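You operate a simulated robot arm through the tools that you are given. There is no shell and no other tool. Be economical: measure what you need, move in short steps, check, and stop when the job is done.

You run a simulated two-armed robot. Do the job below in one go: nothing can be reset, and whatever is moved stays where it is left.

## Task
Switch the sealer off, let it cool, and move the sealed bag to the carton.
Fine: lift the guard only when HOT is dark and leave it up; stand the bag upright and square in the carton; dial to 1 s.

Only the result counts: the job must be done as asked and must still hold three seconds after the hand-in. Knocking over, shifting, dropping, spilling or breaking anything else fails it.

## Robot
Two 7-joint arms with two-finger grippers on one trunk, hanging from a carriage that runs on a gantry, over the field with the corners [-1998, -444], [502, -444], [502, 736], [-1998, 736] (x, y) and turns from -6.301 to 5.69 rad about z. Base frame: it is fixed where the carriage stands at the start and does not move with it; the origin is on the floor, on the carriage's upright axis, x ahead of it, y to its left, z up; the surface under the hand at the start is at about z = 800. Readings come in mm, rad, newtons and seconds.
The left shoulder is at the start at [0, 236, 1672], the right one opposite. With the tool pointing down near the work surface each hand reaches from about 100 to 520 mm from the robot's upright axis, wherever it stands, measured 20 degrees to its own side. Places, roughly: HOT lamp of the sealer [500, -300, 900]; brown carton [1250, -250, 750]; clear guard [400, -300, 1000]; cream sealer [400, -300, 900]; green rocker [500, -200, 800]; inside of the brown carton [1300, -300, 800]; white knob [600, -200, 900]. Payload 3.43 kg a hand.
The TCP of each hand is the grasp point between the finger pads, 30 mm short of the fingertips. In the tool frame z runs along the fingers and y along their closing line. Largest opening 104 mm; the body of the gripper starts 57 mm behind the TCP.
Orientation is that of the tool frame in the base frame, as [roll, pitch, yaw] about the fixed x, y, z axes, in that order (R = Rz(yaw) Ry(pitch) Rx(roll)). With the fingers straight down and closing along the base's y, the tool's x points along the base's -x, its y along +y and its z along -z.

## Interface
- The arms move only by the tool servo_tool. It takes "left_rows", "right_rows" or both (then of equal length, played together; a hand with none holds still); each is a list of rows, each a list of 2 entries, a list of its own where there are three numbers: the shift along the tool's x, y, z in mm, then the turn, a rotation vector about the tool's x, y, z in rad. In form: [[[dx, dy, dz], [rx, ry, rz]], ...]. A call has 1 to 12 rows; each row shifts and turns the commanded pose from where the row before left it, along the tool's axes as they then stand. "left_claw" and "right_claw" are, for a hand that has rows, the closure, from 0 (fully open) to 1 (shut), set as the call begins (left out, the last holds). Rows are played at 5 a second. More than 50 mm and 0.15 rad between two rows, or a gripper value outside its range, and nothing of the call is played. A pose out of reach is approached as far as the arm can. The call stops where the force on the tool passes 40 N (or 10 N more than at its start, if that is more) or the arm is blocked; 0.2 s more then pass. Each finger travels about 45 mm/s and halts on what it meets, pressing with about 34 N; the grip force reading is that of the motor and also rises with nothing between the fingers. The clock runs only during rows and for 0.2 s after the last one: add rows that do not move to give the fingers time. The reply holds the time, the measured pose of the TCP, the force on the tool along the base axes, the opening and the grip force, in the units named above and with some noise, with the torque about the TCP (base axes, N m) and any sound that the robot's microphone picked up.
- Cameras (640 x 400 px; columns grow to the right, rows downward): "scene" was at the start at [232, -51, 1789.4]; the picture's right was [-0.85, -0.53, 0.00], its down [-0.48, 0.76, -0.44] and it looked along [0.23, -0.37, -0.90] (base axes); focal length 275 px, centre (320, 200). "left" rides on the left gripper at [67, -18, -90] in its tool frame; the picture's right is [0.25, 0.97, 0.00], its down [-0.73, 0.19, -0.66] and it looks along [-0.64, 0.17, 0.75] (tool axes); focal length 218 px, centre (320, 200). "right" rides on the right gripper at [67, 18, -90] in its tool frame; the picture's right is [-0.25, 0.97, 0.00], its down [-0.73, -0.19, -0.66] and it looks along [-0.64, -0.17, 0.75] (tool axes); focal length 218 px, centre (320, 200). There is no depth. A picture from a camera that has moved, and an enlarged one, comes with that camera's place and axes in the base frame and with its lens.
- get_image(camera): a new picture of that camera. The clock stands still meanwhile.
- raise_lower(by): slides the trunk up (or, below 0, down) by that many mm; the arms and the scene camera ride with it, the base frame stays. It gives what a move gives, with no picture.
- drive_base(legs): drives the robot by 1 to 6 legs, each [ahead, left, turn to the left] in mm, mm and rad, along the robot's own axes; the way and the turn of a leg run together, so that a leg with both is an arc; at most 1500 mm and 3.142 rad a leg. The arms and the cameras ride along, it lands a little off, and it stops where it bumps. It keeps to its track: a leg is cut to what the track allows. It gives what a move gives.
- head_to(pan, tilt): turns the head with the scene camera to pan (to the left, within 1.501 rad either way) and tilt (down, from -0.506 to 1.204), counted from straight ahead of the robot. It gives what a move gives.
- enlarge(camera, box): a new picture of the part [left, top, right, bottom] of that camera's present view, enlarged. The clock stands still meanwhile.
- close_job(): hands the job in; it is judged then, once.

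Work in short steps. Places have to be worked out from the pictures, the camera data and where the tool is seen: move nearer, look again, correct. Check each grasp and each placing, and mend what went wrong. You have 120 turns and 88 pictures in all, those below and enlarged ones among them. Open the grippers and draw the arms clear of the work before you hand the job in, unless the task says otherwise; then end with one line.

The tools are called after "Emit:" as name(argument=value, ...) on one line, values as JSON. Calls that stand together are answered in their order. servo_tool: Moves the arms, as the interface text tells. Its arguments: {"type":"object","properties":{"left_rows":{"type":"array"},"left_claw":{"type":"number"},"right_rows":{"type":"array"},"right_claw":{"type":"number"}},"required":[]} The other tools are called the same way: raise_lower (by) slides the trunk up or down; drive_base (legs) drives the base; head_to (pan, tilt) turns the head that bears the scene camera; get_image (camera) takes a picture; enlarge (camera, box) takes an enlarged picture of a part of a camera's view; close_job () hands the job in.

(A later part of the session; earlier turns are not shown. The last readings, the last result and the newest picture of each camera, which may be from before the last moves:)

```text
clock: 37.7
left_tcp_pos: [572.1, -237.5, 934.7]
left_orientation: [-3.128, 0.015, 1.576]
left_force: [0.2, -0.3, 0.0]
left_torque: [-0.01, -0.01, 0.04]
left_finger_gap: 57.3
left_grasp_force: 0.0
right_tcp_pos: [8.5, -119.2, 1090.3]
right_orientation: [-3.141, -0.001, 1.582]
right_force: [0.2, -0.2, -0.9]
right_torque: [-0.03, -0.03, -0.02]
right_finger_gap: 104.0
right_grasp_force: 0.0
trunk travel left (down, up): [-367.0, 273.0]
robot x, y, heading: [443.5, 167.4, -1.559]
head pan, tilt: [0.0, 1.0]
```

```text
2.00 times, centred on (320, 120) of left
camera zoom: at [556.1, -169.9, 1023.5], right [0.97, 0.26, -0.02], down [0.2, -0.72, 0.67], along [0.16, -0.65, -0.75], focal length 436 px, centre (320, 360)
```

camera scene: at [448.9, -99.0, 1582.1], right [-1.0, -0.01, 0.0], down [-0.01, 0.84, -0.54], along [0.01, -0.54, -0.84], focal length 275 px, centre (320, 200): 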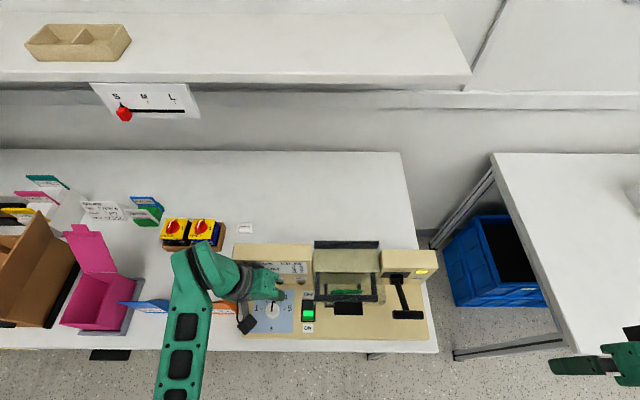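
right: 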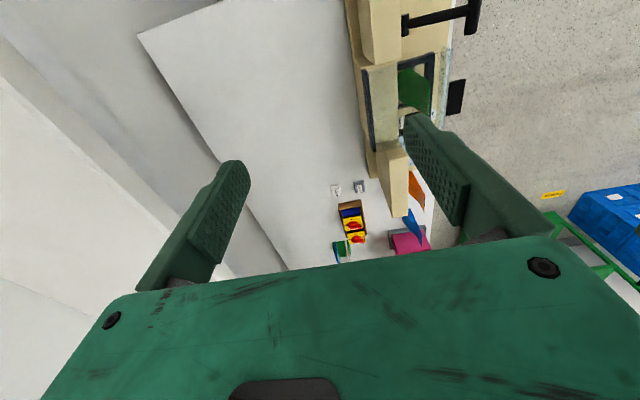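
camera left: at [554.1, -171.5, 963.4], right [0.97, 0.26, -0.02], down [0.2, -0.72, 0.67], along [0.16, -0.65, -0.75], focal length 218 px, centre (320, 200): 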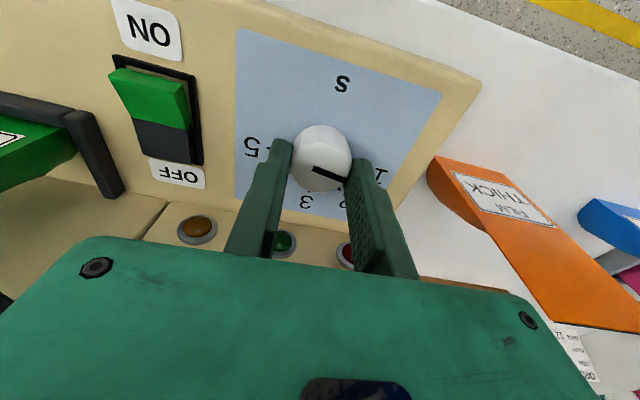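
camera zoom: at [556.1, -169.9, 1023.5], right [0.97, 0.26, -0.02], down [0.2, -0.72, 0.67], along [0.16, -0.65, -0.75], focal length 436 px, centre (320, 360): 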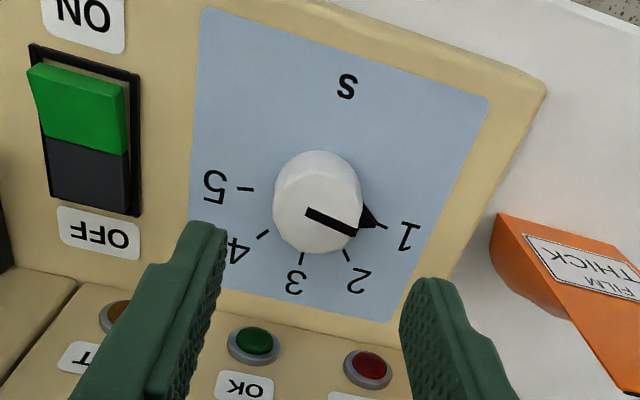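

The pointer lines up with tick 1. I'll pull the hand up and forward for a view of the dial, the lamp and the guard handle.

Emit:
servo_tool(left_rows=[[[0, 0, -45], [0, 0, 0]], [[10, 0, -45], [0, 0, 0]], [[25, -33, -5], [0, 0, 0]], [[25, -33, -5], [0, 0, 0]], [[25, -33, -5], [0, 0, 0]], [[22, -33, -5], [0, 0, 0]]], left_claw=0)

Emit:
get_image(camera="left")

Emit:
enlarge(camera="scene", box=[200, 220, 450, 370])

```text
clock: 39.1
left_tcp_pos: [442.4, -128.0, 1045.6]
left_orientation: [-3.128, 0.014, 1.576]
left_force: [0.0, 0.6, 0.1]
left_torque: [-0.03, 0.0, 0.01]
left_finger_gap: 103.9
left_grasp_force: 0.1
right_tcp_pos: [9.9, -117.7, 1091.1]
right_orientation: [-3.141, 0.0, 1.582]
right_force: [-0.5, 0.8, -0.1]
right_torque: [0.02, -0.03, 0.01]
right_finger_gap: 104.1
right_grasp_force: 0.1
trunk travel left (down, up): [-367.0, 273.0]
robot x, y, heading: [445.8, 166.8, -1.561]
head pan, tilt: [0.0, 1.0]
```

```text
52 pictures are left
camera left: at [425.9, -59.9, 1135.2], right [0.97, 0.26, -0.02], down [0.2, -0.72, 0.67], along [0.16, -0.65, -0.75], focal length 218 px, centre (320, 200)
```

left: 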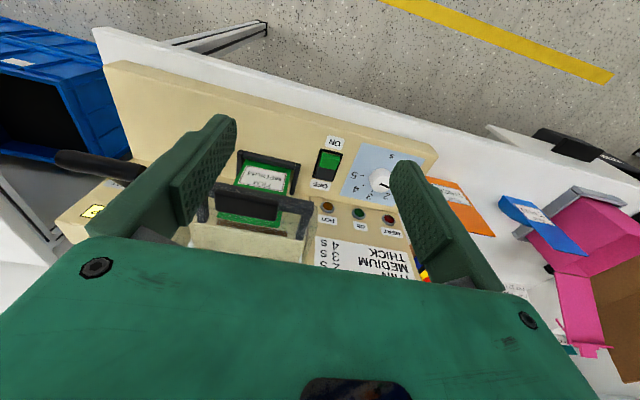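

```text
2.56 times, centred on (325, 295) of scene
camera zoom: at [449.2, -98.6, 1582.2], right [-1.0, -0.01, 0.0], down [-0.01, 0.84, -0.54], along [0.01, -0.54, -0.84], focal length 704 px, centre (307, -43)
```

zoom: 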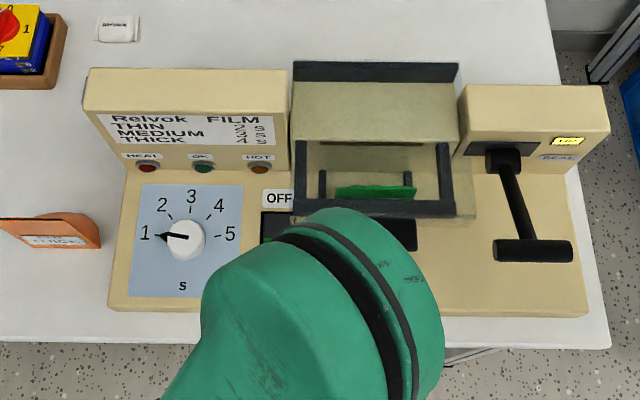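

The dial reads 1 and HOT is dark. I'll enlarge the guard in the left view to locate its handle.

Emit:
enlarge(camera="left", box=[150, 130, 330, 260])

```text
3.08 times, centred on (240, 195) of left
camera zoom: at [425.9, -59.9, 1135.2], right [0.97, 0.26, -0.02], down [0.2, -0.72, 0.67], along [0.16, -0.65, -0.75], focal length 672 px, centre (566, 215)
```

zoom: 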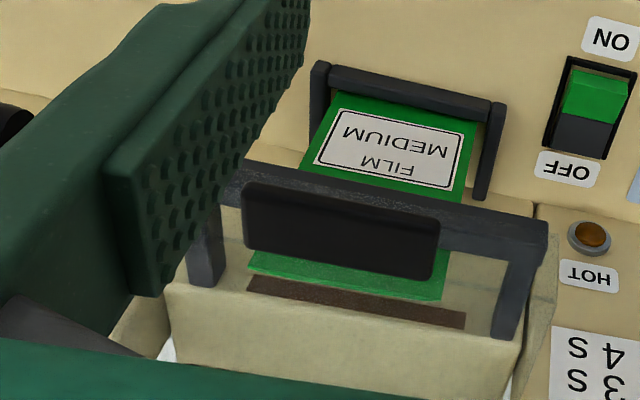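

I read the handle plate at about (392,-217,982), 60 mm wide, on a clear hood hinged at the back. I'll swing the left hand to the +x side for a side view of the hood.

Emit:
servo_tool(left_rows=[[[-15, 30, -30], [0, 0, 0.14]], [[-25, 25, -25], [0, 0, 0.14]], [[-35, 15, -25], [0, 0, 0.14]], [[-30, 10, 0], [0, 0, 0.14]], [[0, 0, 0], [0, 0, 0.14]], [[10, -10, 0], [0, 0, 0.14]], [[20, -10, 0], [0, 0, 0.14]], [[20, 0, 0], [0, 0, 0.14]], [[20, 0, 0], [0, 0, 0.14]], [[20, 0, 0], [0, -0.13, 0.14]], [[0, 0, 0], [0, -0.15, 0.14]]])

Emit:
get_image(camera="left")

```text
refused: row 10 steps farther than a row can; nothing moved
```

```text
49 pictures are left
camera left: at [425.9, -59.9, 1135.2], right [0.97, 0.26, -0.02], down [0.2, -0.72, 0.67], along [0.16, -0.65, -0.75], focal length 218 px, centre (320, 200)
```

left: 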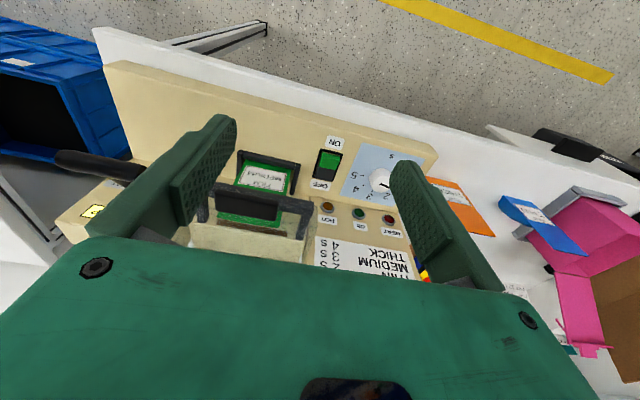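

The combined turn was too large in one row; I'll split it.

Emit:
servo_tool(left_rows=[[[-15, 30, -30], [0, 0, 0.14]], [[-25, 25, -25], [0, 0, 0.14]], [[-35, 15, -25], [0, 0, 0.14]], [[-30, 10, 0], [0, 0, 0.14]], [[0, 0, 0], [0, 0, 0.145]], [[10, -10, 0], [0, 0, 0.145]], [[20, -10, 0], [0, 0, 0.145]], [[20, 0, 0], [0, 0, 0.145]], [[20, 0, 0], [0, 0, 0.145]], [[20, 0, 0], [0, 0, 0.145]], [[0, 0, 0], [0, -0.14, 0]], [[0, 0, 0], [0, -0.14, 0]]])

Emit:
get_image(camera="left")

```text
clock: 41.7
left_tcp_pos: [554.6, -187.6, 1102.7]
left_orientation: [3.128, 0.297, 0.138]
left_force: [-0.5, -0.8, 0.1]
left_torque: [-0.01, 0.0, 0.0]
left_finger_gap: 103.7
left_grasp_force: 0.0
left hand out of reach, approached as far as the arm can: row 3, 8, 9
right_tcp_pos: [9.8, -118.4, 1090.6]
right_orientation: [-3.14, 0.001, 1.582]
right_force: [0.6, -0.1, -0.9]
right_torque: [-0.02, 0.02, 0.0]
right_finger_gap: 104.2
right_grasp_force: 0.0
trunk travel left (down, up): [-367.0, 273.0]
robot x, y, heading: [448.7, 170.0, -1.562]
head pan, tilt: [0.0, 1.0]
```

```text
48 pictures are left
camera left: at [641.3, -157.0, 1169.5], right [0.38, -0.92, -0.06], down [-0.47, -0.25, 0.84], along [-0.79, -0.29, -0.53], focal length 218 px, centre (320, 200)
```

left: 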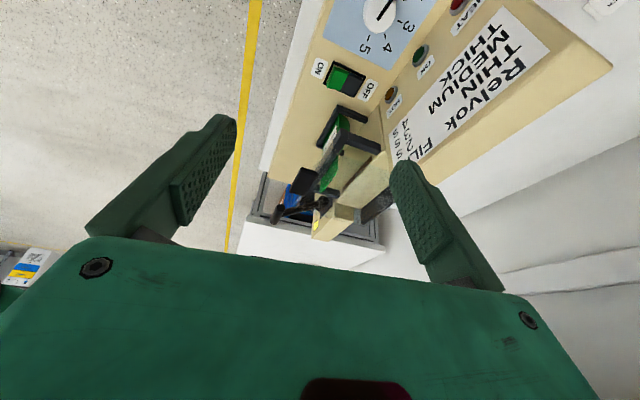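

Emit:
enlarge(camera="left", box=[260, 80, 400, 240])

```text
2.50 times, centred on (330, 160) of left
camera zoom: at [641.3, -157.0, 1169.5], right [0.38, -0.92, -0.06], down [-0.47, -0.25, 0.84], along [-0.79, -0.29, -0.53], focal length 546 px, centre (295, 300)
```

zoom: 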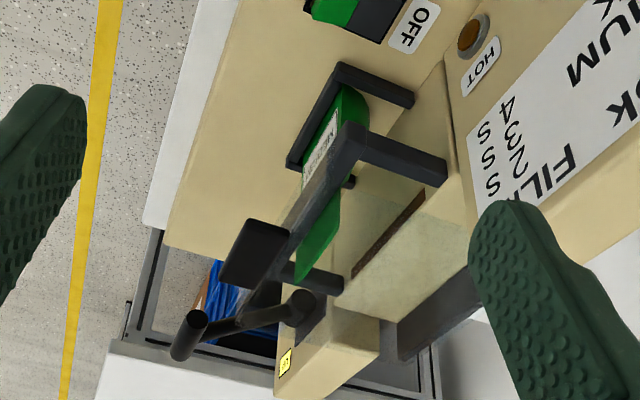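

I'll take a tight scene zoom on the guard to make out the clear hood's edges.

Emit:
enlarge(camera="scene", box=[305, 235, 395, 315])

```text
5.00 times, centred on (350, 275) of scene
camera zoom: at [449.4, -98.7, 1582.2], right [-1.0, -0.01, 0.0], down [-0.01, 0.84, -0.54], along [0.01, -0.54, -0.84], focal length 1376 px, centre (170, -175)
```

zoom: 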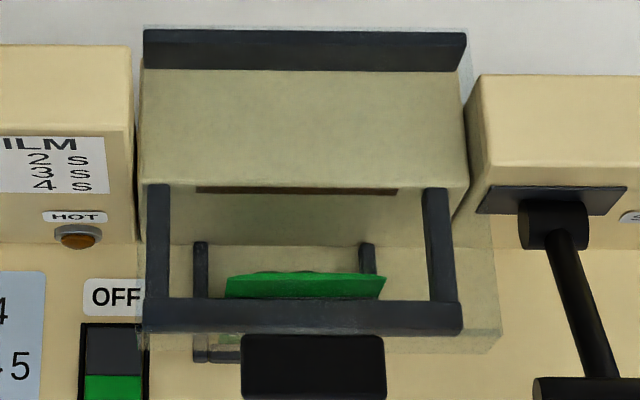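

Now it's clear: a transparent box hood (x 319–465, top z≈997, hinged at the back near y≈-366), with a forward lip handle at about x 359–425, y −230…−204, z≈984. HOT is dark, so I'll set the hand upright above the lip with fingers closing along x.

Emit:
servo_tool(left_rows=[[[0, 0, 0], [0, 0.148, 0]], [[0, 0, 0], [0, 0.148, 0]], [[0, 0, 0], [0, 0, -0.144]], [[0, 0, 0], [0, 0, -0.144]], [[0, 0, 0], [0, 0, -0.144]], [[0, 0, 0], [0, 0, -0.144]], [[0, 0, 0], [0, 0, -0.144]], [[0, 0, 0], [0, 0, -0.144]], [[0, 0, 0], [0, 0, -0.144]], [[0, 0, 0], [0, 0, -0.144]], [[0, 0, 0], [0, 0, -0.144]], [[0, 0, 0], [0, 0, -0.144]]])

Emit:
servo_tool(left_rows=[[[0, -40, 0], [0, 0, 0]], [[0, -40, 0], [0, 0, 0]], [[0, -40, 0], [0, 0, 0]], [[0, -40, 0], [0, 0, 0]]])

Emit:
get_image(camera="left")

```text
clock: 44.3
left_tcp_pos: [553.5, -188.4, 1098.6]
left_orientation: [3.139, 0.016, 1.59]
left_force: [-0.3, -0.2, -1.2]
left_torque: [-0.04, 0.01, -0.01]
left_finger_gap: 103.7
left_grasp_force: 0.1
left hand out of reach, approached as far as the arm can: row 2
right_tcp_pos: [10.1, -118.0, 1089.6]
right_orientation: [-3.14, -0.001, 1.583]
right_force: [0.5, 0.0, 0.6]
right_torque: [0.01, -0.03, -0.03]
right_finger_gap: 104.2
right_grasp_force: 0.1
trunk travel left (down, up): [-367.0, 273.0]
robot x, y, heading: [448.9, 173.1, -1.559]
head pan, tilt: [0.0, 1.0]
```

```text
clock: 45.3
left_tcp_pos: [391.8, -190.5, 1100.4]
left_orientation: [3.139, 0.014, 1.586]
left_force: [-0.1, -0.3, -0.1]
left_torque: [0.02, 0.0, -0.03]
left_finger_gap: 103.9
left_grasp_force: 0.1
right_tcp_pos: [8.9, -119.9, 1091.5]
right_orientation: [-3.141, 0.0, 1.583]
right_force: [-0.1, 0.0, 0.0]
right_torque: [-0.02, -0.03, -0.01]
right_finger_gap: 104.0
right_grasp_force: 0.0
trunk travel left (down, up): [-367.0, 273.0]
robot x, y, heading: [443.6, 169.5, -1.553]
head pan, tilt: [0.0, 1.0]
```

```text
45 pictures are left
camera left: at [373.7, -122.8, 1189.0], right [0.96, 0.27, 0.0], down [0.2, -0.72, 0.67], along [0.18, -0.64, -0.74], focal length 218 px, centre (320, 200)
```

left: 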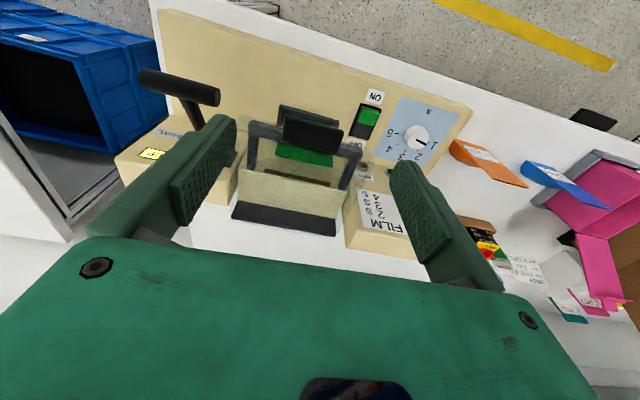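

The handle projects to (392,-214,984), consistent. I'll lower over the lip to z≈1010 at y≈−209.

Emit:
servo_tool(left_rows=[[[-8, 0, 35], [0, 0, 0]], [[-5, 0, 30], [0, 0, 0]], [[-5, 0, 20], [0, 0, 0]], [[0, 0, 7], [0, 0, 0]]])

Emit:
get_image(camera="left")

```text
clock: 46.3
left_tcp_pos: [393.4, -209.0, 1007.1]
left_orientation: [3.139, 0.014, 1.587]
left_force: [-0.8, 0.0, 0.3]
left_torque: [-0.01, -0.03, 0.0]
left_finger_gap: 103.9
left_grasp_force: 0.0
right_tcp_pos: [10.1, -118.8, 1090.9]
right_orientation: [-3.141, 0.0, 1.582]
right_force: [0.3, 0.4, 0.5]
right_torque: [0.01, -0.04, 0.02]
right_finger_gap: 104.2
right_grasp_force: 0.0
trunk travel left (down, up): [-367.0, 273.0]
robot x, y, heading: [445.6, 169.5, -1.558]
head pan, tilt: [0.0, 1.0]
```

```text
44 pictures are left
camera left: at [375.2, -141.7, 1096.6], right [0.96, 0.27, 0.0], down [0.2, -0.72, 0.67], along [0.18, -0.64, -0.75], focal length 218 px, centre (320, 200)
```

left: 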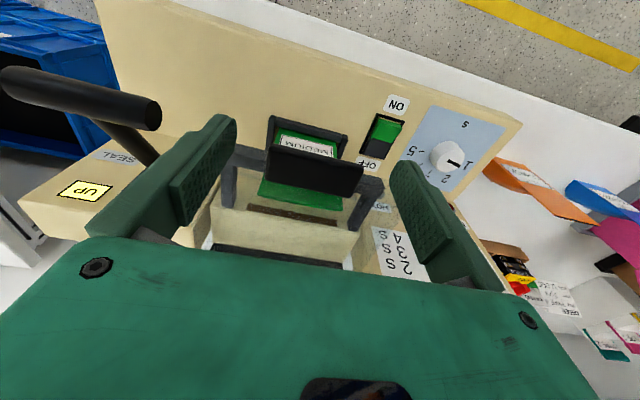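

The lip is centred between the fingers. I'll go 3 mm lower and 2 mm back, then close on its ends.

Emit:
servo_tool(left_rows=[[[-2, 0, 3], [0, 0, 0]]])

Emit:
servo_tool(left_rows=[[[0, 0, 0], [0, 0, 0]], [[0, 0, 0], [0, 0, 0]], [[0, 0, 0], [0, 0, 0]], [[0, 0, 0], [0, 0, 0]]], left_claw=1)

Emit:
get_image(camera="left")

```text
clock: 46.7
left_tcp_pos: [394.2, -212.9, 1005.2]
left_orientation: [3.14, 0.015, 1.586]
left_force: [0.4, -0.3, -0.8]
left_torque: [-0.02, 0.02, 0.02]
left_finger_gap: 103.9
left_grasp_force: 0.2
right_tcp_pos: [10.4, -117.6, 1090.2]
right_orientation: [3.141, 0.0, 1.583]
right_force: [-0.2, -0.4, -0.8]
right_torque: [0.02, 0.0, -0.02]
right_finger_gap: 104.1
right_grasp_force: 0.1
trunk travel left (down, up): [-367.0, 273.0]
robot x, y, heading: [447.4, 169.3, -1.56]
head pan, tilt: [0.0, 1.0]
```

```text
clock: 47.7
left_tcp_pos: [392.1, -211.8, 1005.6]
left_orientation: [-3.141, 0.013, 1.584]
left_force: [-7.3, -0.5, -1.0]
left_torque: [0.01, 0.14, -0.32]
left_finger_gap: 59.7
left_grasp_force: 39.9
right_tcp_pos: [8.3, -119.7, 1091.7]
right_orientation: [-3.14, 0.0, 1.582]
right_force: [0.3, 0.4, -0.4]
right_torque: [-0.02, 0.0, -0.01]
right_finger_gap: 104.0
right_grasp_force: 0.0
trunk travel left (down, up): [-367.0, 273.0]
robot x, y, heading: [446.3, 174.4, -1.56]
head pan, tilt: [0.0, 1.0]
```

```text
43 pictures are left
camera left: at [373.9, -144.3, 1095.1], right [0.96, 0.27, 0.0], down [0.2, -0.72, 0.67], along [0.18, -0.64, -0.75], focal length 218 px, centre (320, 200)
```

left: 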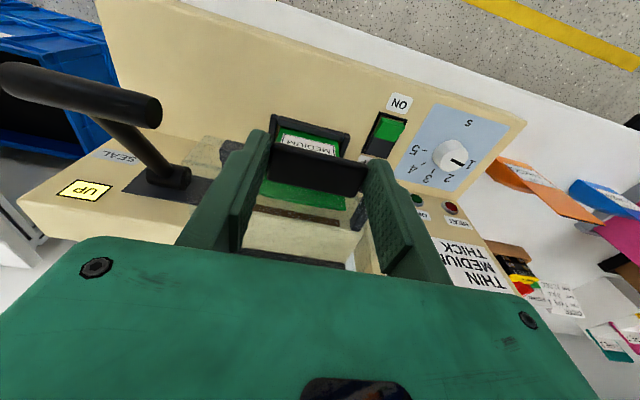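

Firm hold at 60 mm on the lip. I'll lift along the hinge arc to about 30° and check forces.

Emit:
servo_tool(left_rows=[[[-1.3, 0, -20.1], [0, 0, 0]], [[-3.9, 0, -19.8], [0, 0, 0]], [[-6.5, 0, -19], [0, 0, 0]], [[-8.9, 0, -18.1], [0, 0, 0]]])

Emit:
get_image(camera="left")

```text
clock: 48.7
left_tcp_pos: [392.3, -231.5, 1085.0]
left_orientation: [3.14, 0.015, 1.585]
left_force: [-13.2, -16.2, -17.1]
left_torque: [0.09, 0.38, -0.05]
left_finger_gap: 59.1
left_grasp_force: 44.8
right_tcp_pos: [7.5, -120.3, 1090.8]
right_orientation: [-3.14, 0.003, 1.583]
right_force: [0.1, -0.2, -0.5]
right_torque: [0.0, 0.0, 0.02]
right_finger_gap: 104.0
right_grasp_force: 0.2
trunk travel left (down, up): [-367.0, 273.0]
robot x, y, heading: [448.7, 169.8, -1.556]
head pan, tilt: [0.0, 1.0]
```

```text
42 pictures are left
camera left: at [373.7, -163.5, 1174.2], right [0.96, 0.27, 0.0], down [0.2, -0.72, 0.67], along [0.18, -0.64, -0.74], focal length 218 px, centre (320, 200)
```

left: 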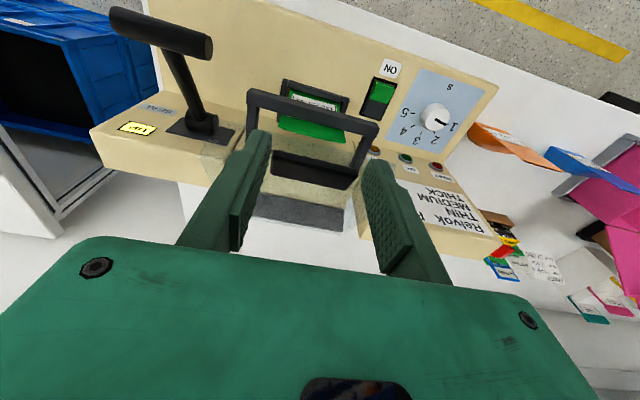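

The guard is rising with the hand; the inward pull suggests a slightly smaller arc. Continuing to 60°.

Emit:
servo_tool(left_rows=[[[-14, 0, -16], [0, 0, 0]], [[-15, 0, -14.5], [0, 0, 0]], [[-15.5, 0, -13], [0, 0, 0]], [[-17, 0, -10.5], [0, 0, 0]]])

Emit:
get_image(camera="left")

```text
clock: 49.7
left_tcp_pos: [394.1, -293.5, 1137.1]
left_orientation: [3.139, 0.014, 1.586]
left_force: [0.1, 0.1, -0.5]
left_torque: [-0.03, -0.04, 0.0]
left_finger_gap: 0.0
left_grasp_force: 34.8
right_tcp_pos: [9.9, -119.1, 1090.7]
right_orientation: [-3.142, 0.0, 1.583]
right_force: [0.2, 0.0, 0.2]
right_torque: [0.03, 0.01, -0.01]
right_finger_gap: 104.0
right_grasp_force: 0.1
trunk travel left (down, up): [-367.0, 273.0]
robot x, y, heading: [445.0, 170.1, -1.556]
head pan, tilt: [0.0, 1.0]
```

```text
41 pictures are left
camera left: at [374.9, -225.8, 1226.8], right [0.96, 0.27, 0.0], down [0.2, -0.72, 0.67], along [0.18, -0.64, -0.75], focal length 218 px, centre (320, 200)
```

left: 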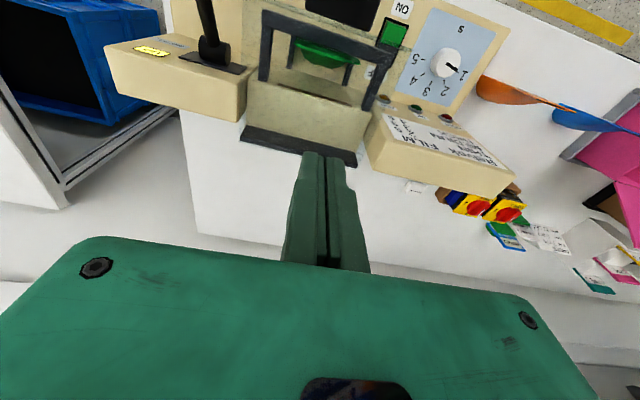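

The lip slipped out and the hood swung back shut; my arc was too wide. The hinge is probably lower, at about (y −368, z 945). I'll pull back, drive 110 mm closer for reach, and regrip.

Emit:
servo_tool(left_rows=[[[45, 0, 0], [0, 0, 0]], [[45, 0, 0], [0, 0, 0]], [[45, 0, 0], [0, 0, 0]], [[45, 0, 0], [0, 0, 0]]], left_claw=0)

Emit:
drive_base(legs=[[110, 0, 0]])

Emit:
get_image(camera="left")

Emit:
enlarge(camera="scene", box=[200, 240, 450, 400])

```text
clock: 50.7
left_tcp_pos: [380.3, -122.6, 1108.9]
left_orientation: [-3.141, 0.015, 1.588]
left_force: [0.3, 0.1, 0.3]
left_torque: [0.02, 0.03, 0.02]
left_finger_gap: 87.9
left_grasp_force: 0.1
left hand out of reach, approached as far as the arm can: row 3, 4
right_tcp_pos: [10.4, -117.1, 1089.8]
right_orientation: [-3.14, 0.0, 1.582]
right_force: [-0.4, 0.3, 0.9]
right_torque: [0.0, 0.02, -0.04]
right_finger_gap: 103.8
right_grasp_force: 0.1
trunk travel left (down, up): [-367.0, 273.0]
robot x, y, heading: [446.8, 165.7, -1.557]
head pan, tilt: [0.0, 1.0]
```

```text
clock: 51.9
left_tcp_pos: [381.2, -235.4, 1109.9]
left_orientation: [3.141, 0.017, 1.586]
left_force: [0.1, 0.2, 0.1]
left_torque: [0.01, -0.01, -0.01]
left_finger_gap: 104.2
left_grasp_force: 0.0
right_tcp_pos: [12.0, -232.4, 1091.0]
right_orientation: [3.141, 0.0, 1.585]
right_force: [0.0, 0.4, 0.3]
right_torque: [0.03, 0.01, 0.02]
right_finger_gap: 104.0
right_grasp_force: 0.1
trunk travel left (down, up): [-367.0, 273.0]
robot x, y, heading: [445.1, 56.5, -1.557]
head pan, tilt: [0.0, 1.0]
```

```text
40 pictures are left
camera left: at [362.2, -168.1, 1198.7], right [0.96, 0.27, 0.0], down [0.2, -0.72, 0.67], along [0.18, -0.64, -0.74], focal length 218 px, centre (320, 200)
```

left: 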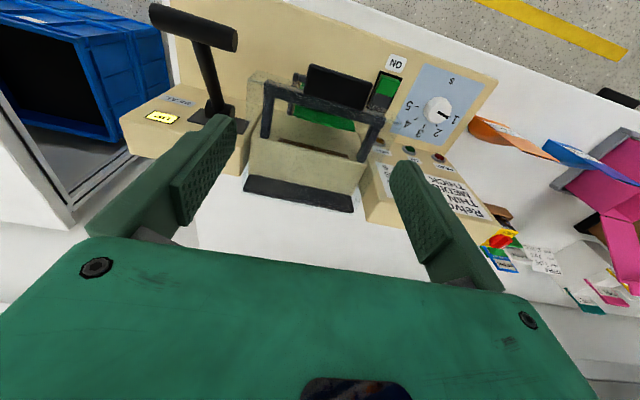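

```text
2.50 times, centred on (325, 320) of scene
camera zoom: at [451.0, -211.0, 1582.4], right [-1.0, -0.01, 0.0], down [-0.01, 0.84, -0.54], along [0.01, -0.54, -0.84], focal length 688 px, centre (308, -100)
```

zoom: 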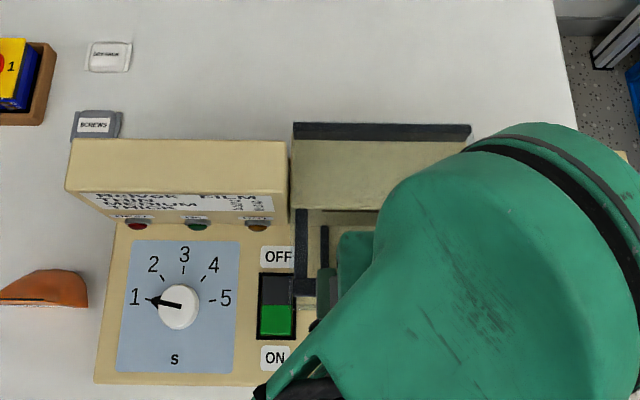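

HOT is still dark and the handle is back at (393,-217). I'll regrip the lip slightly deeper.

Emit:
servo_tool(left_rows=[[[24, 11, 0], [0, 0, 0]], [[0, 0, 40], [0, 0, 0]], [[0, 0, 35], [0, 0, 0]], [[0, 0, 25], [0, 0, 0]], [[0, 0, 8], [0, 0, 0]]])

Emit:
servo_tool(left_rows=[[[0, 0, 0], [0, 0, 0]], [[0, 0, 0], [0, 0, 0]], [[0, 0, 0], [0, 0, 0]], [[0, 0, 0], [0, 0, 0]]], left_claw=1)

```text
clock: 53.1
left_tcp_pos: [388.1, -214.8, 993.6]
left_orientation: [-3.138, 0.016, 1.586]
left_force: [-0.8, 0.7, -0.4]
left_torque: [0.02, 0.01, -0.03]
left_finger_gap: 103.7
left_grasp_force: 0.1
left hand out of reach, approached as far as the arm can: row 1
right_tcp_pos: [10.9, -230.4, 1090.0]
right_orientation: [-3.141, 0.0, 1.587]
right_force: [-0.1, -0.3, -0.6]
right_torque: [-0.01, -0.05, -0.02]
right_finger_gap: 104.0
right_grasp_force: 0.1
trunk travel left (down, up): [-367.0, 273.0]
robot x, y, heading: [447.0, 59.4, -1.557]
head pan, tilt: [0.0, 1.0]
```

```text
clock: 54.1
left_tcp_pos: [392.8, -215.0, 990.8]
left_orientation: [3.137, 0.016, 1.586]
left_force: [13.6, -1.1, -4.7]
left_torque: [0.51, -0.1, -0.34]
left_finger_gap: 59.5
left_grasp_force: 39.7
right_tcp_pos: [14.0, -231.4, 1090.3]
right_orientation: [3.138, 0.0, 1.586]
right_force: [-0.4, -0.1, 0.9]
right_torque: [0.02, 0.02, -0.02]
right_finger_gap: 103.7
right_grasp_force: 0.1
trunk travel left (down, up): [-367.0, 273.0]
robot x, y, heading: [445.7, 55.9, -1.558]
head pan, tilt: [0.0, 1.0]
```

The grip went 12 mm deeper than wanted; I'll reopen, raise 11 mm, and close again so the tips stay clear of the swinging panel.

Emit:
servo_tool(left_rows=[[[0, 0, 0], [0, 0, 0]], [[0, 0, 0], [0, 0, 0]], [[3, 0, -10], [0, 0, 0]], [[0, 0, 0], [0, 0, 0]]], left_claw=0.3)

Emit:
servo_tool(left_rows=[[[0, 0, 0], [0, 0, 0]], [[0, 0, 0], [0, 0, 0]], [[0, 0, 0], [0, 0, 0]]], left_claw=1)

```text
clock: 55.1
left_tcp_pos: [389.3, -211.4, 1002.7]
left_orientation: [-3.141, 0.014, 1.586]
left_force: [0.4, 0.3, 0.2]
left_torque: [0.0, -0.03, -0.01]
left_finger_gap: 72.9
left_grasp_force: 0.1
right_tcp_pos: [11.8, -231.4, 1090.3]
right_orientation: [3.141, 0.001, 1.585]
right_force: [0.6, -0.5, 0.4]
right_torque: [-0.01, -0.04, -0.02]
right_finger_gap: 103.9
right_grasp_force: 0.0
trunk travel left (down, up): [-367.0, 273.0]
robot x, y, heading: [450.4, 59.2, -1.555]
head pan, tilt: [0.0, 1.0]
```

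```text
clock: 55.9
left_tcp_pos: [391.6, -212.9, 1002.0]
left_orientation: [3.139, 0.015, 1.585]
left_force: [13.3, -1.0, -3.5]
left_torque: [0.56, -0.2, -0.26]
left_finger_gap: 59.9
left_grasp_force: 44.3
right_tcp_pos: [13.7, -231.0, 1089.5]
right_orientation: [3.14, -0.002, 1.586]
right_force: [0.3, -0.1, 0.6]
right_torque: [0.02, -0.04, -0.02]
right_finger_gap: 104.0
right_grasp_force: 0.1
trunk travel left (down, up): [-367.0, 273.0]
robot x, y, heading: [448.7, 62.4, -1.554]
head pan, tilt: [0.0, 1.0]
```

Held again at 60 mm. I'll lift along the revised arc, first part only.

Emit:
servo_tool(left_rows=[[[-6, 2, -19.7], [0, 0, 0]], [[-8.6, 0, -18.8], [0, 0, 0]], [[-11.1, 0, -17.5], [0, 0, 0]]])

```text
clock: 56.7
left_tcp_pos: [391.9, -233.4, 1058.3]
left_orientation: [3.141, 0.013, 1.586]
left_force: [7.0, 5.5, -4.5]
left_torque: [1.25, 0.39, -0.61]
left_finger_gap: 59.6
left_grasp_force: 45.3
right_tcp_pos: [12.0, -229.6, 1089.6]
right_orientation: [-3.141, -0.002, 1.585]
right_force: [0.5, 0.9, -0.5]
right_torque: [0.0, -0.01, 0.01]
right_finger_gap: 104.0
right_grasp_force: 0.0
trunk travel left (down, up): [-367.0, 273.0]
robot x, y, heading: [448.2, 55.9, -1.556]
head pan, tilt: [0.0, 1.0]
```

Slightly too tight now, so the hinge is near z 957; the torque says the tool should follow the rotation. Continuing with a gentle tool turn.

Emit:
servo_tool(left_rows=[[[-8.5, 0, -16.8], [0, 0.1, 0]], [[-14.2, 0, -16.5], [0, 0.1, 0]], [[-14.6, 0, -16.3], [0, 0.1, 0]]])

```text
clock: 57.4
left_tcp_pos: [391.7, -267.4, 1080.9]
left_orientation: [-3.135, -0.197, 1.588]
left_force: [44.6, 31.4, 24.2]
left_torque: [1.62, 0.21, -1.92]
left_finger_gap: 59.7
left_grasp_force: 45.3
left hand out of reach, approached as far as the arm can: row 2, 3
right_tcp_pos: [19.1, -226.6, 1088.5]
right_orientation: [3.137, -0.005, 1.588]
right_force: [0.0, 0.2, -0.1]
right_torque: [-0.02, 0.0, -0.03]
right_finger_gap: 103.9
right_grasp_force: 0.1
trunk travel left (down, up): [-367.0, 273.0]
robot x, y, heading: [448.0, 55.6, -1.56]
head pan, tilt: [0.0, 1.0]
stopped in row 3 (left hand): the force on the tool passed its limit at 157 N (the readings are from after the stop); the commanded pose is now the measured one
```

The arm can't hold that tilt and strained. I'll relieve the load: undo part of the tilt with a small yielding move.

Emit:
servo_tool(left_rows=[[[2, 3, -2], [0, -0.05, 0]], [[2, 2, -2], [0, -0.05, 0]]])

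Emit:
get_image(camera="left")

```text
clock: 58.0
left_tcp_pos: [394.6, -267.0, 1085.2]
left_orientation: [-3.137, -0.097, 1.587]
left_force: [19.0, 8.1, -4.2]
left_torque: [1.46, -0.1, -1.22]
left_finger_gap: 59.6
left_grasp_force: 44.8
right_tcp_pos: [14.7, -229.7, 1089.5]
right_orientation: [3.141, 0.0, 1.586]
right_force: [-0.3, -0.2, -0.1]
right_torque: [0.01, 0.01, -0.01]
right_finger_gap: 103.8
right_grasp_force: 0.1
trunk travel left (down, up): [-367.0, 273.0]
robot x, y, heading: [447.0, 55.5, -1.555]
head pan, tilt: [0.0, 1.0]
```

```text
38 pictures are left
camera left: at [374.5, -209.3, 1181.7], right [0.96, 0.27, 0.02], down [0.21, -0.79, 0.58], along [0.17, -0.56, -0.81], focal length 218 px, centre (320, 200)
```

left: 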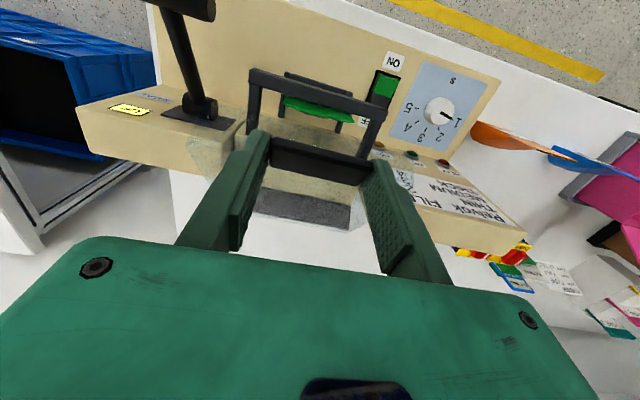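

Still held with the lip partly turned. Continuing up the arc at the present tilt in small steps.

Emit:
servo_tool(left_rows=[[[-10.3, 2, -18.1], [0, 0, 0]], [[-15.8, 2, -12.6], [0, 0, 0]]])

```text
clock: 58.6
left_tcp_pos: [393.2, -297.1, 1111.9]
left_orientation: [-3.13, -0.093, 1.587]
left_force: [15.2, 6.2, -2.1]
left_torque: [1.24, -0.01, -0.53]
left_finger_gap: 59.6
left_grasp_force: 45.3
left hand out of reach, approached as far as the arm can: row 1
right_tcp_pos: [14.9, -230.5, 1089.3]
right_orientation: [3.139, -0.003, 1.585]
right_force: [-0.8, 0.1, -0.2]
right_torque: [0.0, -0.01, 0.0]
right_finger_gap: 103.9
right_grasp_force: 0.0
trunk travel left (down, up): [-367.0, 273.0]
robot x, y, heading: [447.2, 58.7, -1.561]
head pan, tilt: [0.0, 1.0]
```

Good progress, forces small. Next steps of the arc toward vertical.

Emit:
servo_tool(left_rows=[[[-17.6, 0, -10.3], [0, 0, 0]], [[-18.6, 0, -7.8], [0, 0, 0]], [[-19.6, 0, -5.3], [0, 0, 0]]])

```text
clock: 59.4
left_tcp_pos: [393.0, -356.9, 1131.3]
left_orientation: [-3.13, -0.096, 1.586]
left_force: [3.7, 7.2, 6.6]
left_torque: [1.12, -0.04, 0.06]
left_finger_gap: 59.5
left_grasp_force: 44.8
right_tcp_pos: [12.6, -230.5, 1089.6]
right_orientation: [-3.14, 0.0, 1.586]
right_force: [-0.9, -0.8, 0.0]
right_torque: [-0.02, -0.02, 0.01]
right_finger_gap: 103.9
right_grasp_force: 0.0
trunk travel left (down, up): [-367.0, 273.0]
robot x, y, heading: [447.9, 56.5, -1.554]
head pan, tilt: [0.0, 1.0]
```

At about 76°. I'll continue over the top toward ~100°.

Emit:
servo_tool(left_rows=[[[-20.1, 0, -2.2], [0, 0, 0]], [[-20.3, 0, 0], [0, 0, 0]], [[-20.1, 0, 2.5], [0, 0, 0]]])

Emit:
get_image(camera="left")

```text
clock: 60.2
left_tcp_pos: [392.6, -420.0, 1125.5]
left_orientation: [-3.129, -0.096, 1.584]
left_force: [-5.1, 1.5, 7.9]
left_torque: [0.7, -0.16, 0.34]
left_finger_gap: 59.9
left_grasp_force: 45.2
right_tcp_pos: [11.6, -230.9, 1092.3]
right_orientation: [-3.139, 0.0, 1.585]
right_force: [0.1, 0.5, 0.7]
right_torque: [0.0, 0.0, 0.03]
right_finger_gap: 103.9
right_grasp_force: 0.0
trunk travel left (down, up): [-367.0, 273.0]
robot x, y, heading: [450.0, 59.9, -1.558]
head pan, tilt: [0.0, 1.0]
```

```text
37 pictures are left
camera left: at [375.6, -361.0, 1222.3], right [0.96, 0.27, 0.01], down [0.21, -0.79, 0.58], along [0.17, -0.56, -0.81], focal length 218 px, centre (320, 200)
```

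left: 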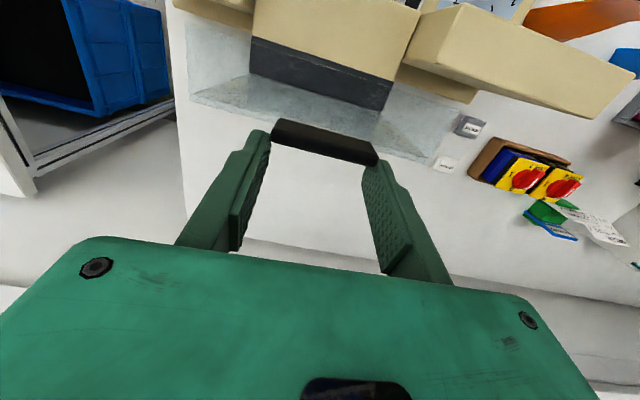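

About 99° and balanced forces. I'll go two more steps back to be past centre or reach its stop.

Emit:
servo_tool(left_rows=[[[-19.6, 0, 5.7], [0, 0, 0]], [[-18.4, 0, 8.3], [0, 0, 0]]])

```text
clock: 60.8
left_tcp_pos: [395.9, -455.0, 1106.1]
left_orientation: [-3.133, -0.097, 1.587]
left_force: [-0.7, 0.9, -0.1]
left_torque: [0.0, -0.02, 0.0]
left_finger_gap: 0.0
left_grasp_force: 34.1
right_tcp_pos: [13.0, -231.3, 1091.4]
right_orientation: [3.142, 0.0, 1.586]
right_force: [0.6, 0.4, -0.3]
right_torque: [0.03, 0.01, 0.0]
right_finger_gap: 103.9
right_grasp_force: 0.1
trunk travel left (down, up): [-367.0, 273.0]
robot x, y, heading: [447.2, 57.7, -1.553]
head pan, tilt: [0.0, 1.0]
```

The lip left the fingers. I'll look where the hood is now.

Emit:
get_image(camera="left")

Emit:
get_image(camera="scene")

```text
36 pictures are left
camera left: at [378.2, -396.6, 1202.2], right [0.96, 0.27, 0.02], down [0.21, -0.79, 0.58], along [0.17, -0.56, -0.81], focal length 218 px, centre (320, 200)
```

left: 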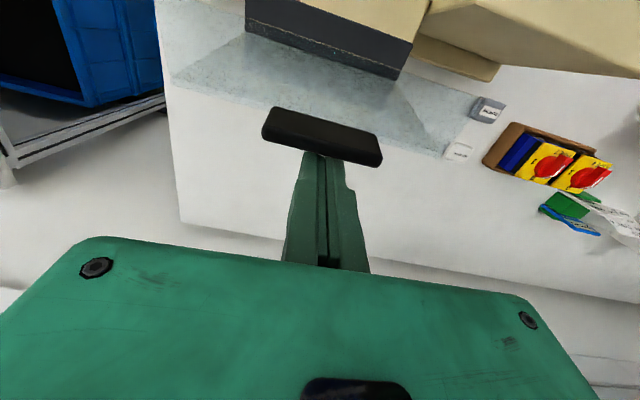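

```text
35 pictures are left
camera scene: at [452.2, -210.2, 1581.9], right [-1.0, -0.01, 0.0], down [-0.01, 0.84, -0.54], along [0.01, -0.54, -0.84], focal length 275 px, centre (320, 200)
```

scene: 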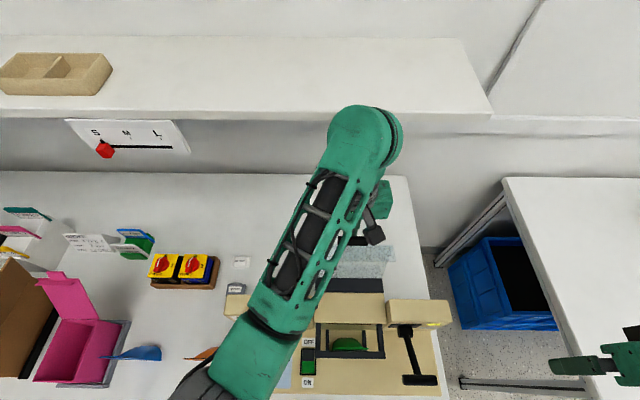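

The hood stays up on its own past vertical. I'll raise the hand over the lip, bring it forward and set it vertical.

Emit:
servo_tool(left_rows=[[[0, 0, -45], [0, 0, 0]], [[0, 0, -45], [0, -0.096, 0]], [[40, 0, 0], [0, 0, 0]], [[45, 0, 0], [0, 0, 0]], [[45, 0, 0], [0, 0, 0]], [[45, 0, 0], [0, 0, 0]]])

Emit:
get_image(camera="left")

Emit:
enlarge(camera="scene", box=[250, 200, 450, 400])

```text
clock: 62.2
left_tcp_pos: [364.2, -319.4, 1162.7]
left_orientation: [-3.132, -0.001, 1.589]
left_force: [0.0, 0.2, 0.4]
left_torque: [0.0, -0.01, 0.0]
left_finger_gap: 0.0
left_grasp_force: 35.1
left hand out of reach, approached as far as the arm can: row 5, 6
right_tcp_pos: [12.6, -230.1, 1090.4]
right_orientation: [3.141, 0.002, 1.583]
right_force: [-0.1, 0.1, 0.2]
right_torque: [-0.01, 0.02, -0.01]
right_finger_gap: 104.1
right_grasp_force: 0.0
trunk travel left (down, up): [-367.0, 273.0]
robot x, y, heading: [450.1, 58.5, -1.559]
head pan, tilt: [0.0, 1.0]
```

```text
34 pictures are left
camera left: at [347.0, -252.8, 1253.5], right [0.96, 0.27, -0.01], down [0.21, -0.73, 0.65], along [0.17, -0.63, -0.76], focal length 218 px, centre (320, 200)
```

left: 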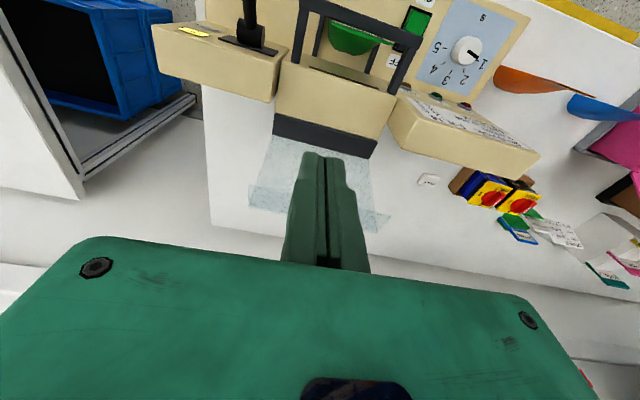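

```text
2.00 times, centred on (350, 300) of scene
camera zoom: at [452.0, -209.6, 1582.1], right [-1.0, -0.01, 0.0], down [-0.01, 0.84, -0.54], along [0.01, -0.54, -0.84], focal length 550 px, centre (260, 0)
```

zoom: 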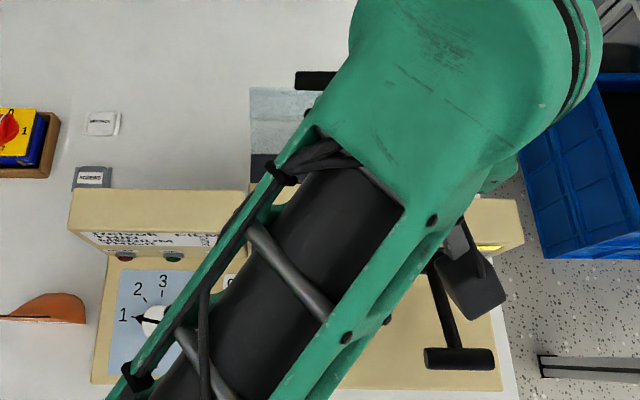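

The hood stays up clear of the bag. I'll drive back 90 mm for better arm posture, then turn the hand so it closes along y, for pinching the bag across its thickness.

Emit:
drive_base(legs=[[-90, 0, 0]])

Emit:
servo_tool(left_rows=[[[0, 5, 0], [0, 0, -0.141]], [[0, 0, 0], [0, 0, -0.141]], [[0, 0, 0], [0, 0, -0.141]], [[0, 0, 0], [0, 0, -0.141]], [[0, 0, 0], [0, 0, -0.141]], [[0, 0, 0], [0, 0, -0.141]], [[0, 0, 0], [0, 0, -0.141]], [[0, 0, 0], [0, 0, -0.141]], [[0, 0, 0], [0, 0, -0.141]], [[0, 0, 0], [0, 0, -0.141]], [[0, 0, 0], [0, 0, -0.141]], [[0, 0, 0], [0, 0, 0]]], left_claw=0)

Emit:
get_image(camera="left")

```text
clock: 63.3
left_tcp_pos: [362.1, -231.5, 1163.7]
left_orientation: [-3.132, 0.001, 1.588]
left_force: [0.7, 0.0, -0.3]
left_torque: [-0.05, 0.01, -0.01]
left_finger_gap: 0.0
left_grasp_force: 35.5
right_tcp_pos: [10.4, -142.1, 1090.1]
right_orientation: [3.141, 0.001, 1.586]
right_force: [0.0, 0.1, -0.6]
right_torque: [-0.02, 0.01, -0.01]
right_finger_gap: 103.8
right_grasp_force: 0.1
trunk travel left (down, up): [-367.0, 273.0]
robot x, y, heading: [444.9, 149.0, -1.555]
head pan, tilt: [0.0, 1.0]
```

```text
clock: 65.9
left_tcp_pos: [831.6, -314.8, 1145.7]
left_orientation: [3.141, -0.008, 3.042]
left_force: [-0.3, -0.3, -0.6]
left_torque: [0.01, -0.01, 0.0]
left_finger_gap: 103.9
left_grasp_force: 0.0
left hand out of reach, approached as far as the arm can: row 4, 5, 6, 7, 8, 9, 10, 11
right_tcp_pos: [9.9, -143.1, 1090.5]
right_orientation: [3.141, 0.0, 1.584]
right_force: [0.3, 0.7, -0.1]
right_torque: [0.01, 0.02, -0.01]
right_finger_gap: 104.0
right_grasp_force: 0.1
trunk travel left (down, up): [-367.0, 273.0]
robot x, y, heading: [448.5, 146.9, -1.555]
head pan, tilt: [0.0, 1.0]
```

```text
32 pictures are left
camera left: at [763.6, -325.4, 1237.2], right [-0.16, 0.99, 0.0], down [0.75, 0.12, 0.65], along [0.64, 0.1, -0.76], focal length 218 px, centre (320, 200)
```

left: 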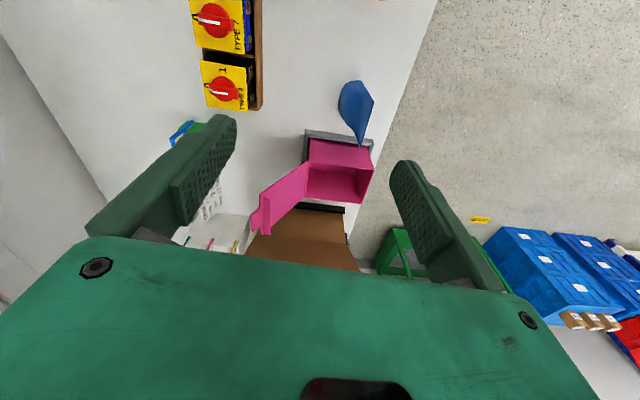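

That yaw isn't reachable there and the arm swung out to x≈830 at height, with nothing touched. While here I'll turn the head to view the carton before choosing the grasp.

Emit:
head_to(pan=1.0, tilt=0.75)

Emit:
get_image(camera="scene")

```text
clock: 67.2
left_tcp_pos: [830.8, -314.6, 1146.5]
left_orientation: [-3.141, -0.008, 3.041]
left_force: [-0.1, 0.5, 0.4]
left_torque: [0.01, 0.0, -0.02]
left_finger_gap: 103.8
left_grasp_force: 0.1
right_tcp_pos: [10.3, -142.4, 1090.6]
right_orientation: [3.141, 0.0, 1.585]
right_force: [0.2, 0.3, -0.3]
right_torque: [-0.02, 0.03, -0.04]
right_finger_gap: 103.9
right_grasp_force: 0.1
trunk travel left (down, up): [-367.0, 273.0]
robot x, y, heading: [447.2, 146.4, -1.556]
head pan, tilt: [1.0, 0.75]
```

```text
31 pictures are left
camera scene: at [519.8, -96.3, 1601.3], right [-0.53, -0.85, 0.0], down [-0.58, 0.36, -0.73], along [0.62, -0.39, -0.68], focal length 275 px, centre (320, 200)
```

scene: 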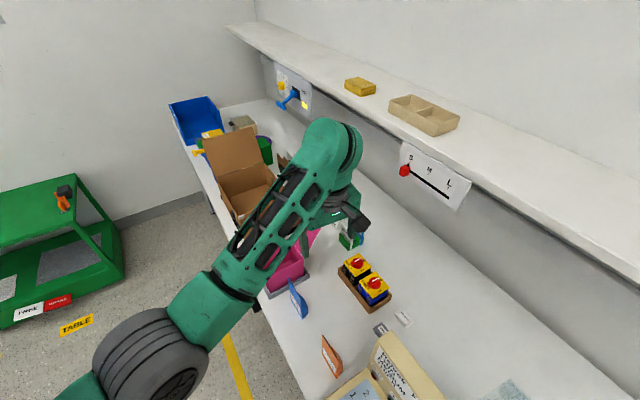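

The carton looks square to the bench. I'll use this wrist configuration (which suits the carton reach) for the bag: first lift the hand and bring it nearer, then shift the base in −x so the hand comes over the bag.

Emit:
servo_tool(left_rows=[[[0, 30, -30], [0, 0, -0.05]], [[0, 30, -30], [0, 0, -0.05]], [[0, 0, 0], [0, 0, 0]]])

```text
clock: 68.0
left_tcp_pos: [884.3, -292.0, 1142.9]
left_orientation: [3.138, -0.01, -3.122]
left_force: [-0.3, -0.2, -0.3]
left_torque: [0.01, -0.01, -0.02]
left_finger_gap: 104.1
left_grasp_force: 0.1
left hand out of reach, approached as far as the arm can: row 1, 2
right_tcp_pos: [10.8, -142.7, 1090.4]
right_orientation: [-3.141, -0.001, 1.584]
right_force: [-0.1, -0.1, 0.1]
right_torque: [-0.01, 0.01, -0.02]
right_finger_gap: 104.0
right_grasp_force: 0.0
trunk travel left (down, up): [-367.0, 273.0]
robot x, y, heading: [451.3, 145.9, -1.558]
head pan, tilt: [1.0, 0.75]
```

Yaw is now ≈π at a lateral offset of 433. I'll move a little farther out to get inside the reachable range and up.

Emit:
servo_tool(left_rows=[[[-25, 0, -10], [0, 0, 0.02]], [[-25, 0, -20], [0, 0, 0]], [[0, 0, -20], [0, 0, 0]]])

```text
clock: 68.8
left_tcp_pos: [939.4, -299.1, 1185.2]
left_orientation: [3.141, -0.011, -3.126]
left_force: [-0.5, 0.5, 0.1]
left_torque: [0.02, 0.02, 0.0]
left_finger_gap: 104.1
left_grasp_force: 0.0
left hand out of reach, approached as far as the arm can: row 3
right_tcp_pos: [10.8, -143.9, 1090.6]
right_orientation: [3.141, 0.001, 1.585]
right_force: [-1.2, 0.2, -1.1]
right_torque: [-0.04, 0.0, -0.01]
right_finger_gap: 104.1
right_grasp_force: 0.1
trunk travel left (down, up): [-367.0, 273.0]
robot x, y, heading: [447.0, 147.3, -1.554]
head pan, tilt: [1.0, 0.75]
```

I'll raise the trunk 50 mm for clearance over the hood, then drive back 40 and sideways 546 so the hand arrives above the bag.

Emit:
raise_lower(by=50)

Emit:
drive_base(legs=[[-40, 0, 0], [0, -546, 0]])

Emit:
get_image(camera="left")

```text
clock: 69.7
left_tcp_pos: [939.5, -298.9, 1236.1]
left_orientation: [3.14, -0.01, -3.125]
left_force: [0.3, 0.4, -0.8]
left_torque: [0.02, -0.04, 0.0]
left_finger_gap: 104.0
left_grasp_force: 0.0
right_tcp_pos: [10.3, -143.2, 1140.9]
right_orientation: [-3.141, 0.001, 1.585]
right_force: [-0.3, 0.3, 0.2]
right_torque: [-0.02, 0.0, 0.05]
right_finger_gap: 104.2
right_grasp_force: 0.1
trunk travel left (down, up): [-417.0, 223.0]
robot x, y, heading: [449.3, 143.0, -1.552]
head pan, tilt: [1.0, 0.75]
```

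```text
clock: 73.3
left_tcp_pos: [406.9, -265.0, 1235.0]
left_orientation: [3.141, -0.01, -3.122]
left_force: [-0.4, -0.8, -0.5]
left_torque: [-0.01, -0.04, -0.03]
left_finger_gap: 103.8
left_grasp_force: 0.1
right_tcp_pos: [-521.8, -111.8, 1141.3]
right_orientation: [3.141, 0.001, 1.589]
right_force: [-0.4, 0.2, 0.0]
right_torque: [0.0, -0.03, 0.01]
right_finger_gap: 104.1
right_grasp_force: 0.0
trunk travel left (down, up): [-417.0, 223.0]
robot x, y, heading: [-87.3, 177.7, -1.545]
head pan, tilt: [1.0, 0.75]
```

```text
30 pictures are left
camera left: at [341.0, -283.9, 1326.6], right [-0.27, 0.96, 0.0], down [0.73, 0.2, 0.65], along [0.62, 0.18, -0.76], focal length 218 px, centre (320, 200)
```

left: 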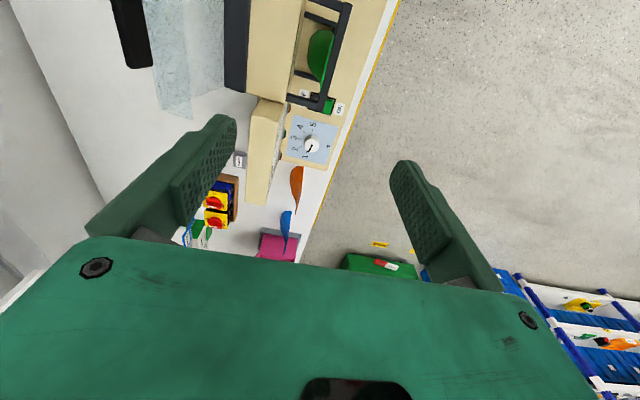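

The bag top is near (385,-268,965). I'll lower the trunk 150 mm and look again close up.

Emit:
raise_lower(by=-150)

Emit:
get_image(camera="left")

```text
clock: 75.0
left_tcp_pos: [407.5, -265.2, 1085.4]
left_orientation: [-3.138, -0.009, -3.122]
left_force: [0.5, -0.5, 0.4]
left_torque: [0.01, -0.03, 0.0]
left_finger_gap: 103.8
left_grasp_force: 0.1
right_tcp_pos: [-522.6, -112.5, 990.7]
right_orientation: [3.142, 0.001, 1.589]
right_force: [-0.7, 0.6, 0.7]
right_torque: [0.02, -0.02, 0.0]
right_finger_gap: 104.1
right_grasp_force: 0.0
trunk travel left (down, up): [-267.0, 373.0]
robot x, y, heading: [-82.7, 180.6, -1.554]
head pan, tilt: [1.0, 0.75]
```

```text
29 pictures are left
camera left: at [341.2, -284.0, 1176.8], right [-0.27, 0.96, 0.0], down [0.73, 0.21, 0.65], along [0.63, 0.18, -0.76], focal length 218 px, centre (320, 200)
```

left: 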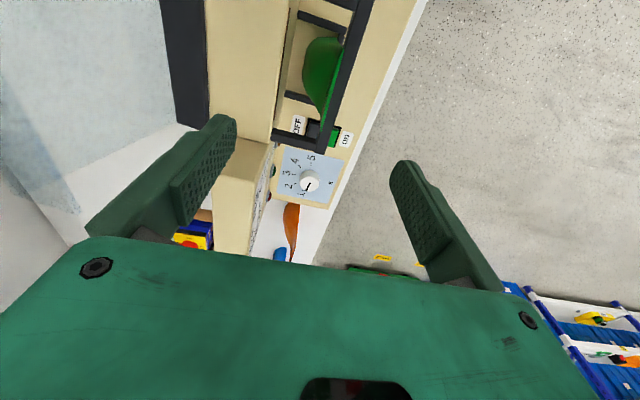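

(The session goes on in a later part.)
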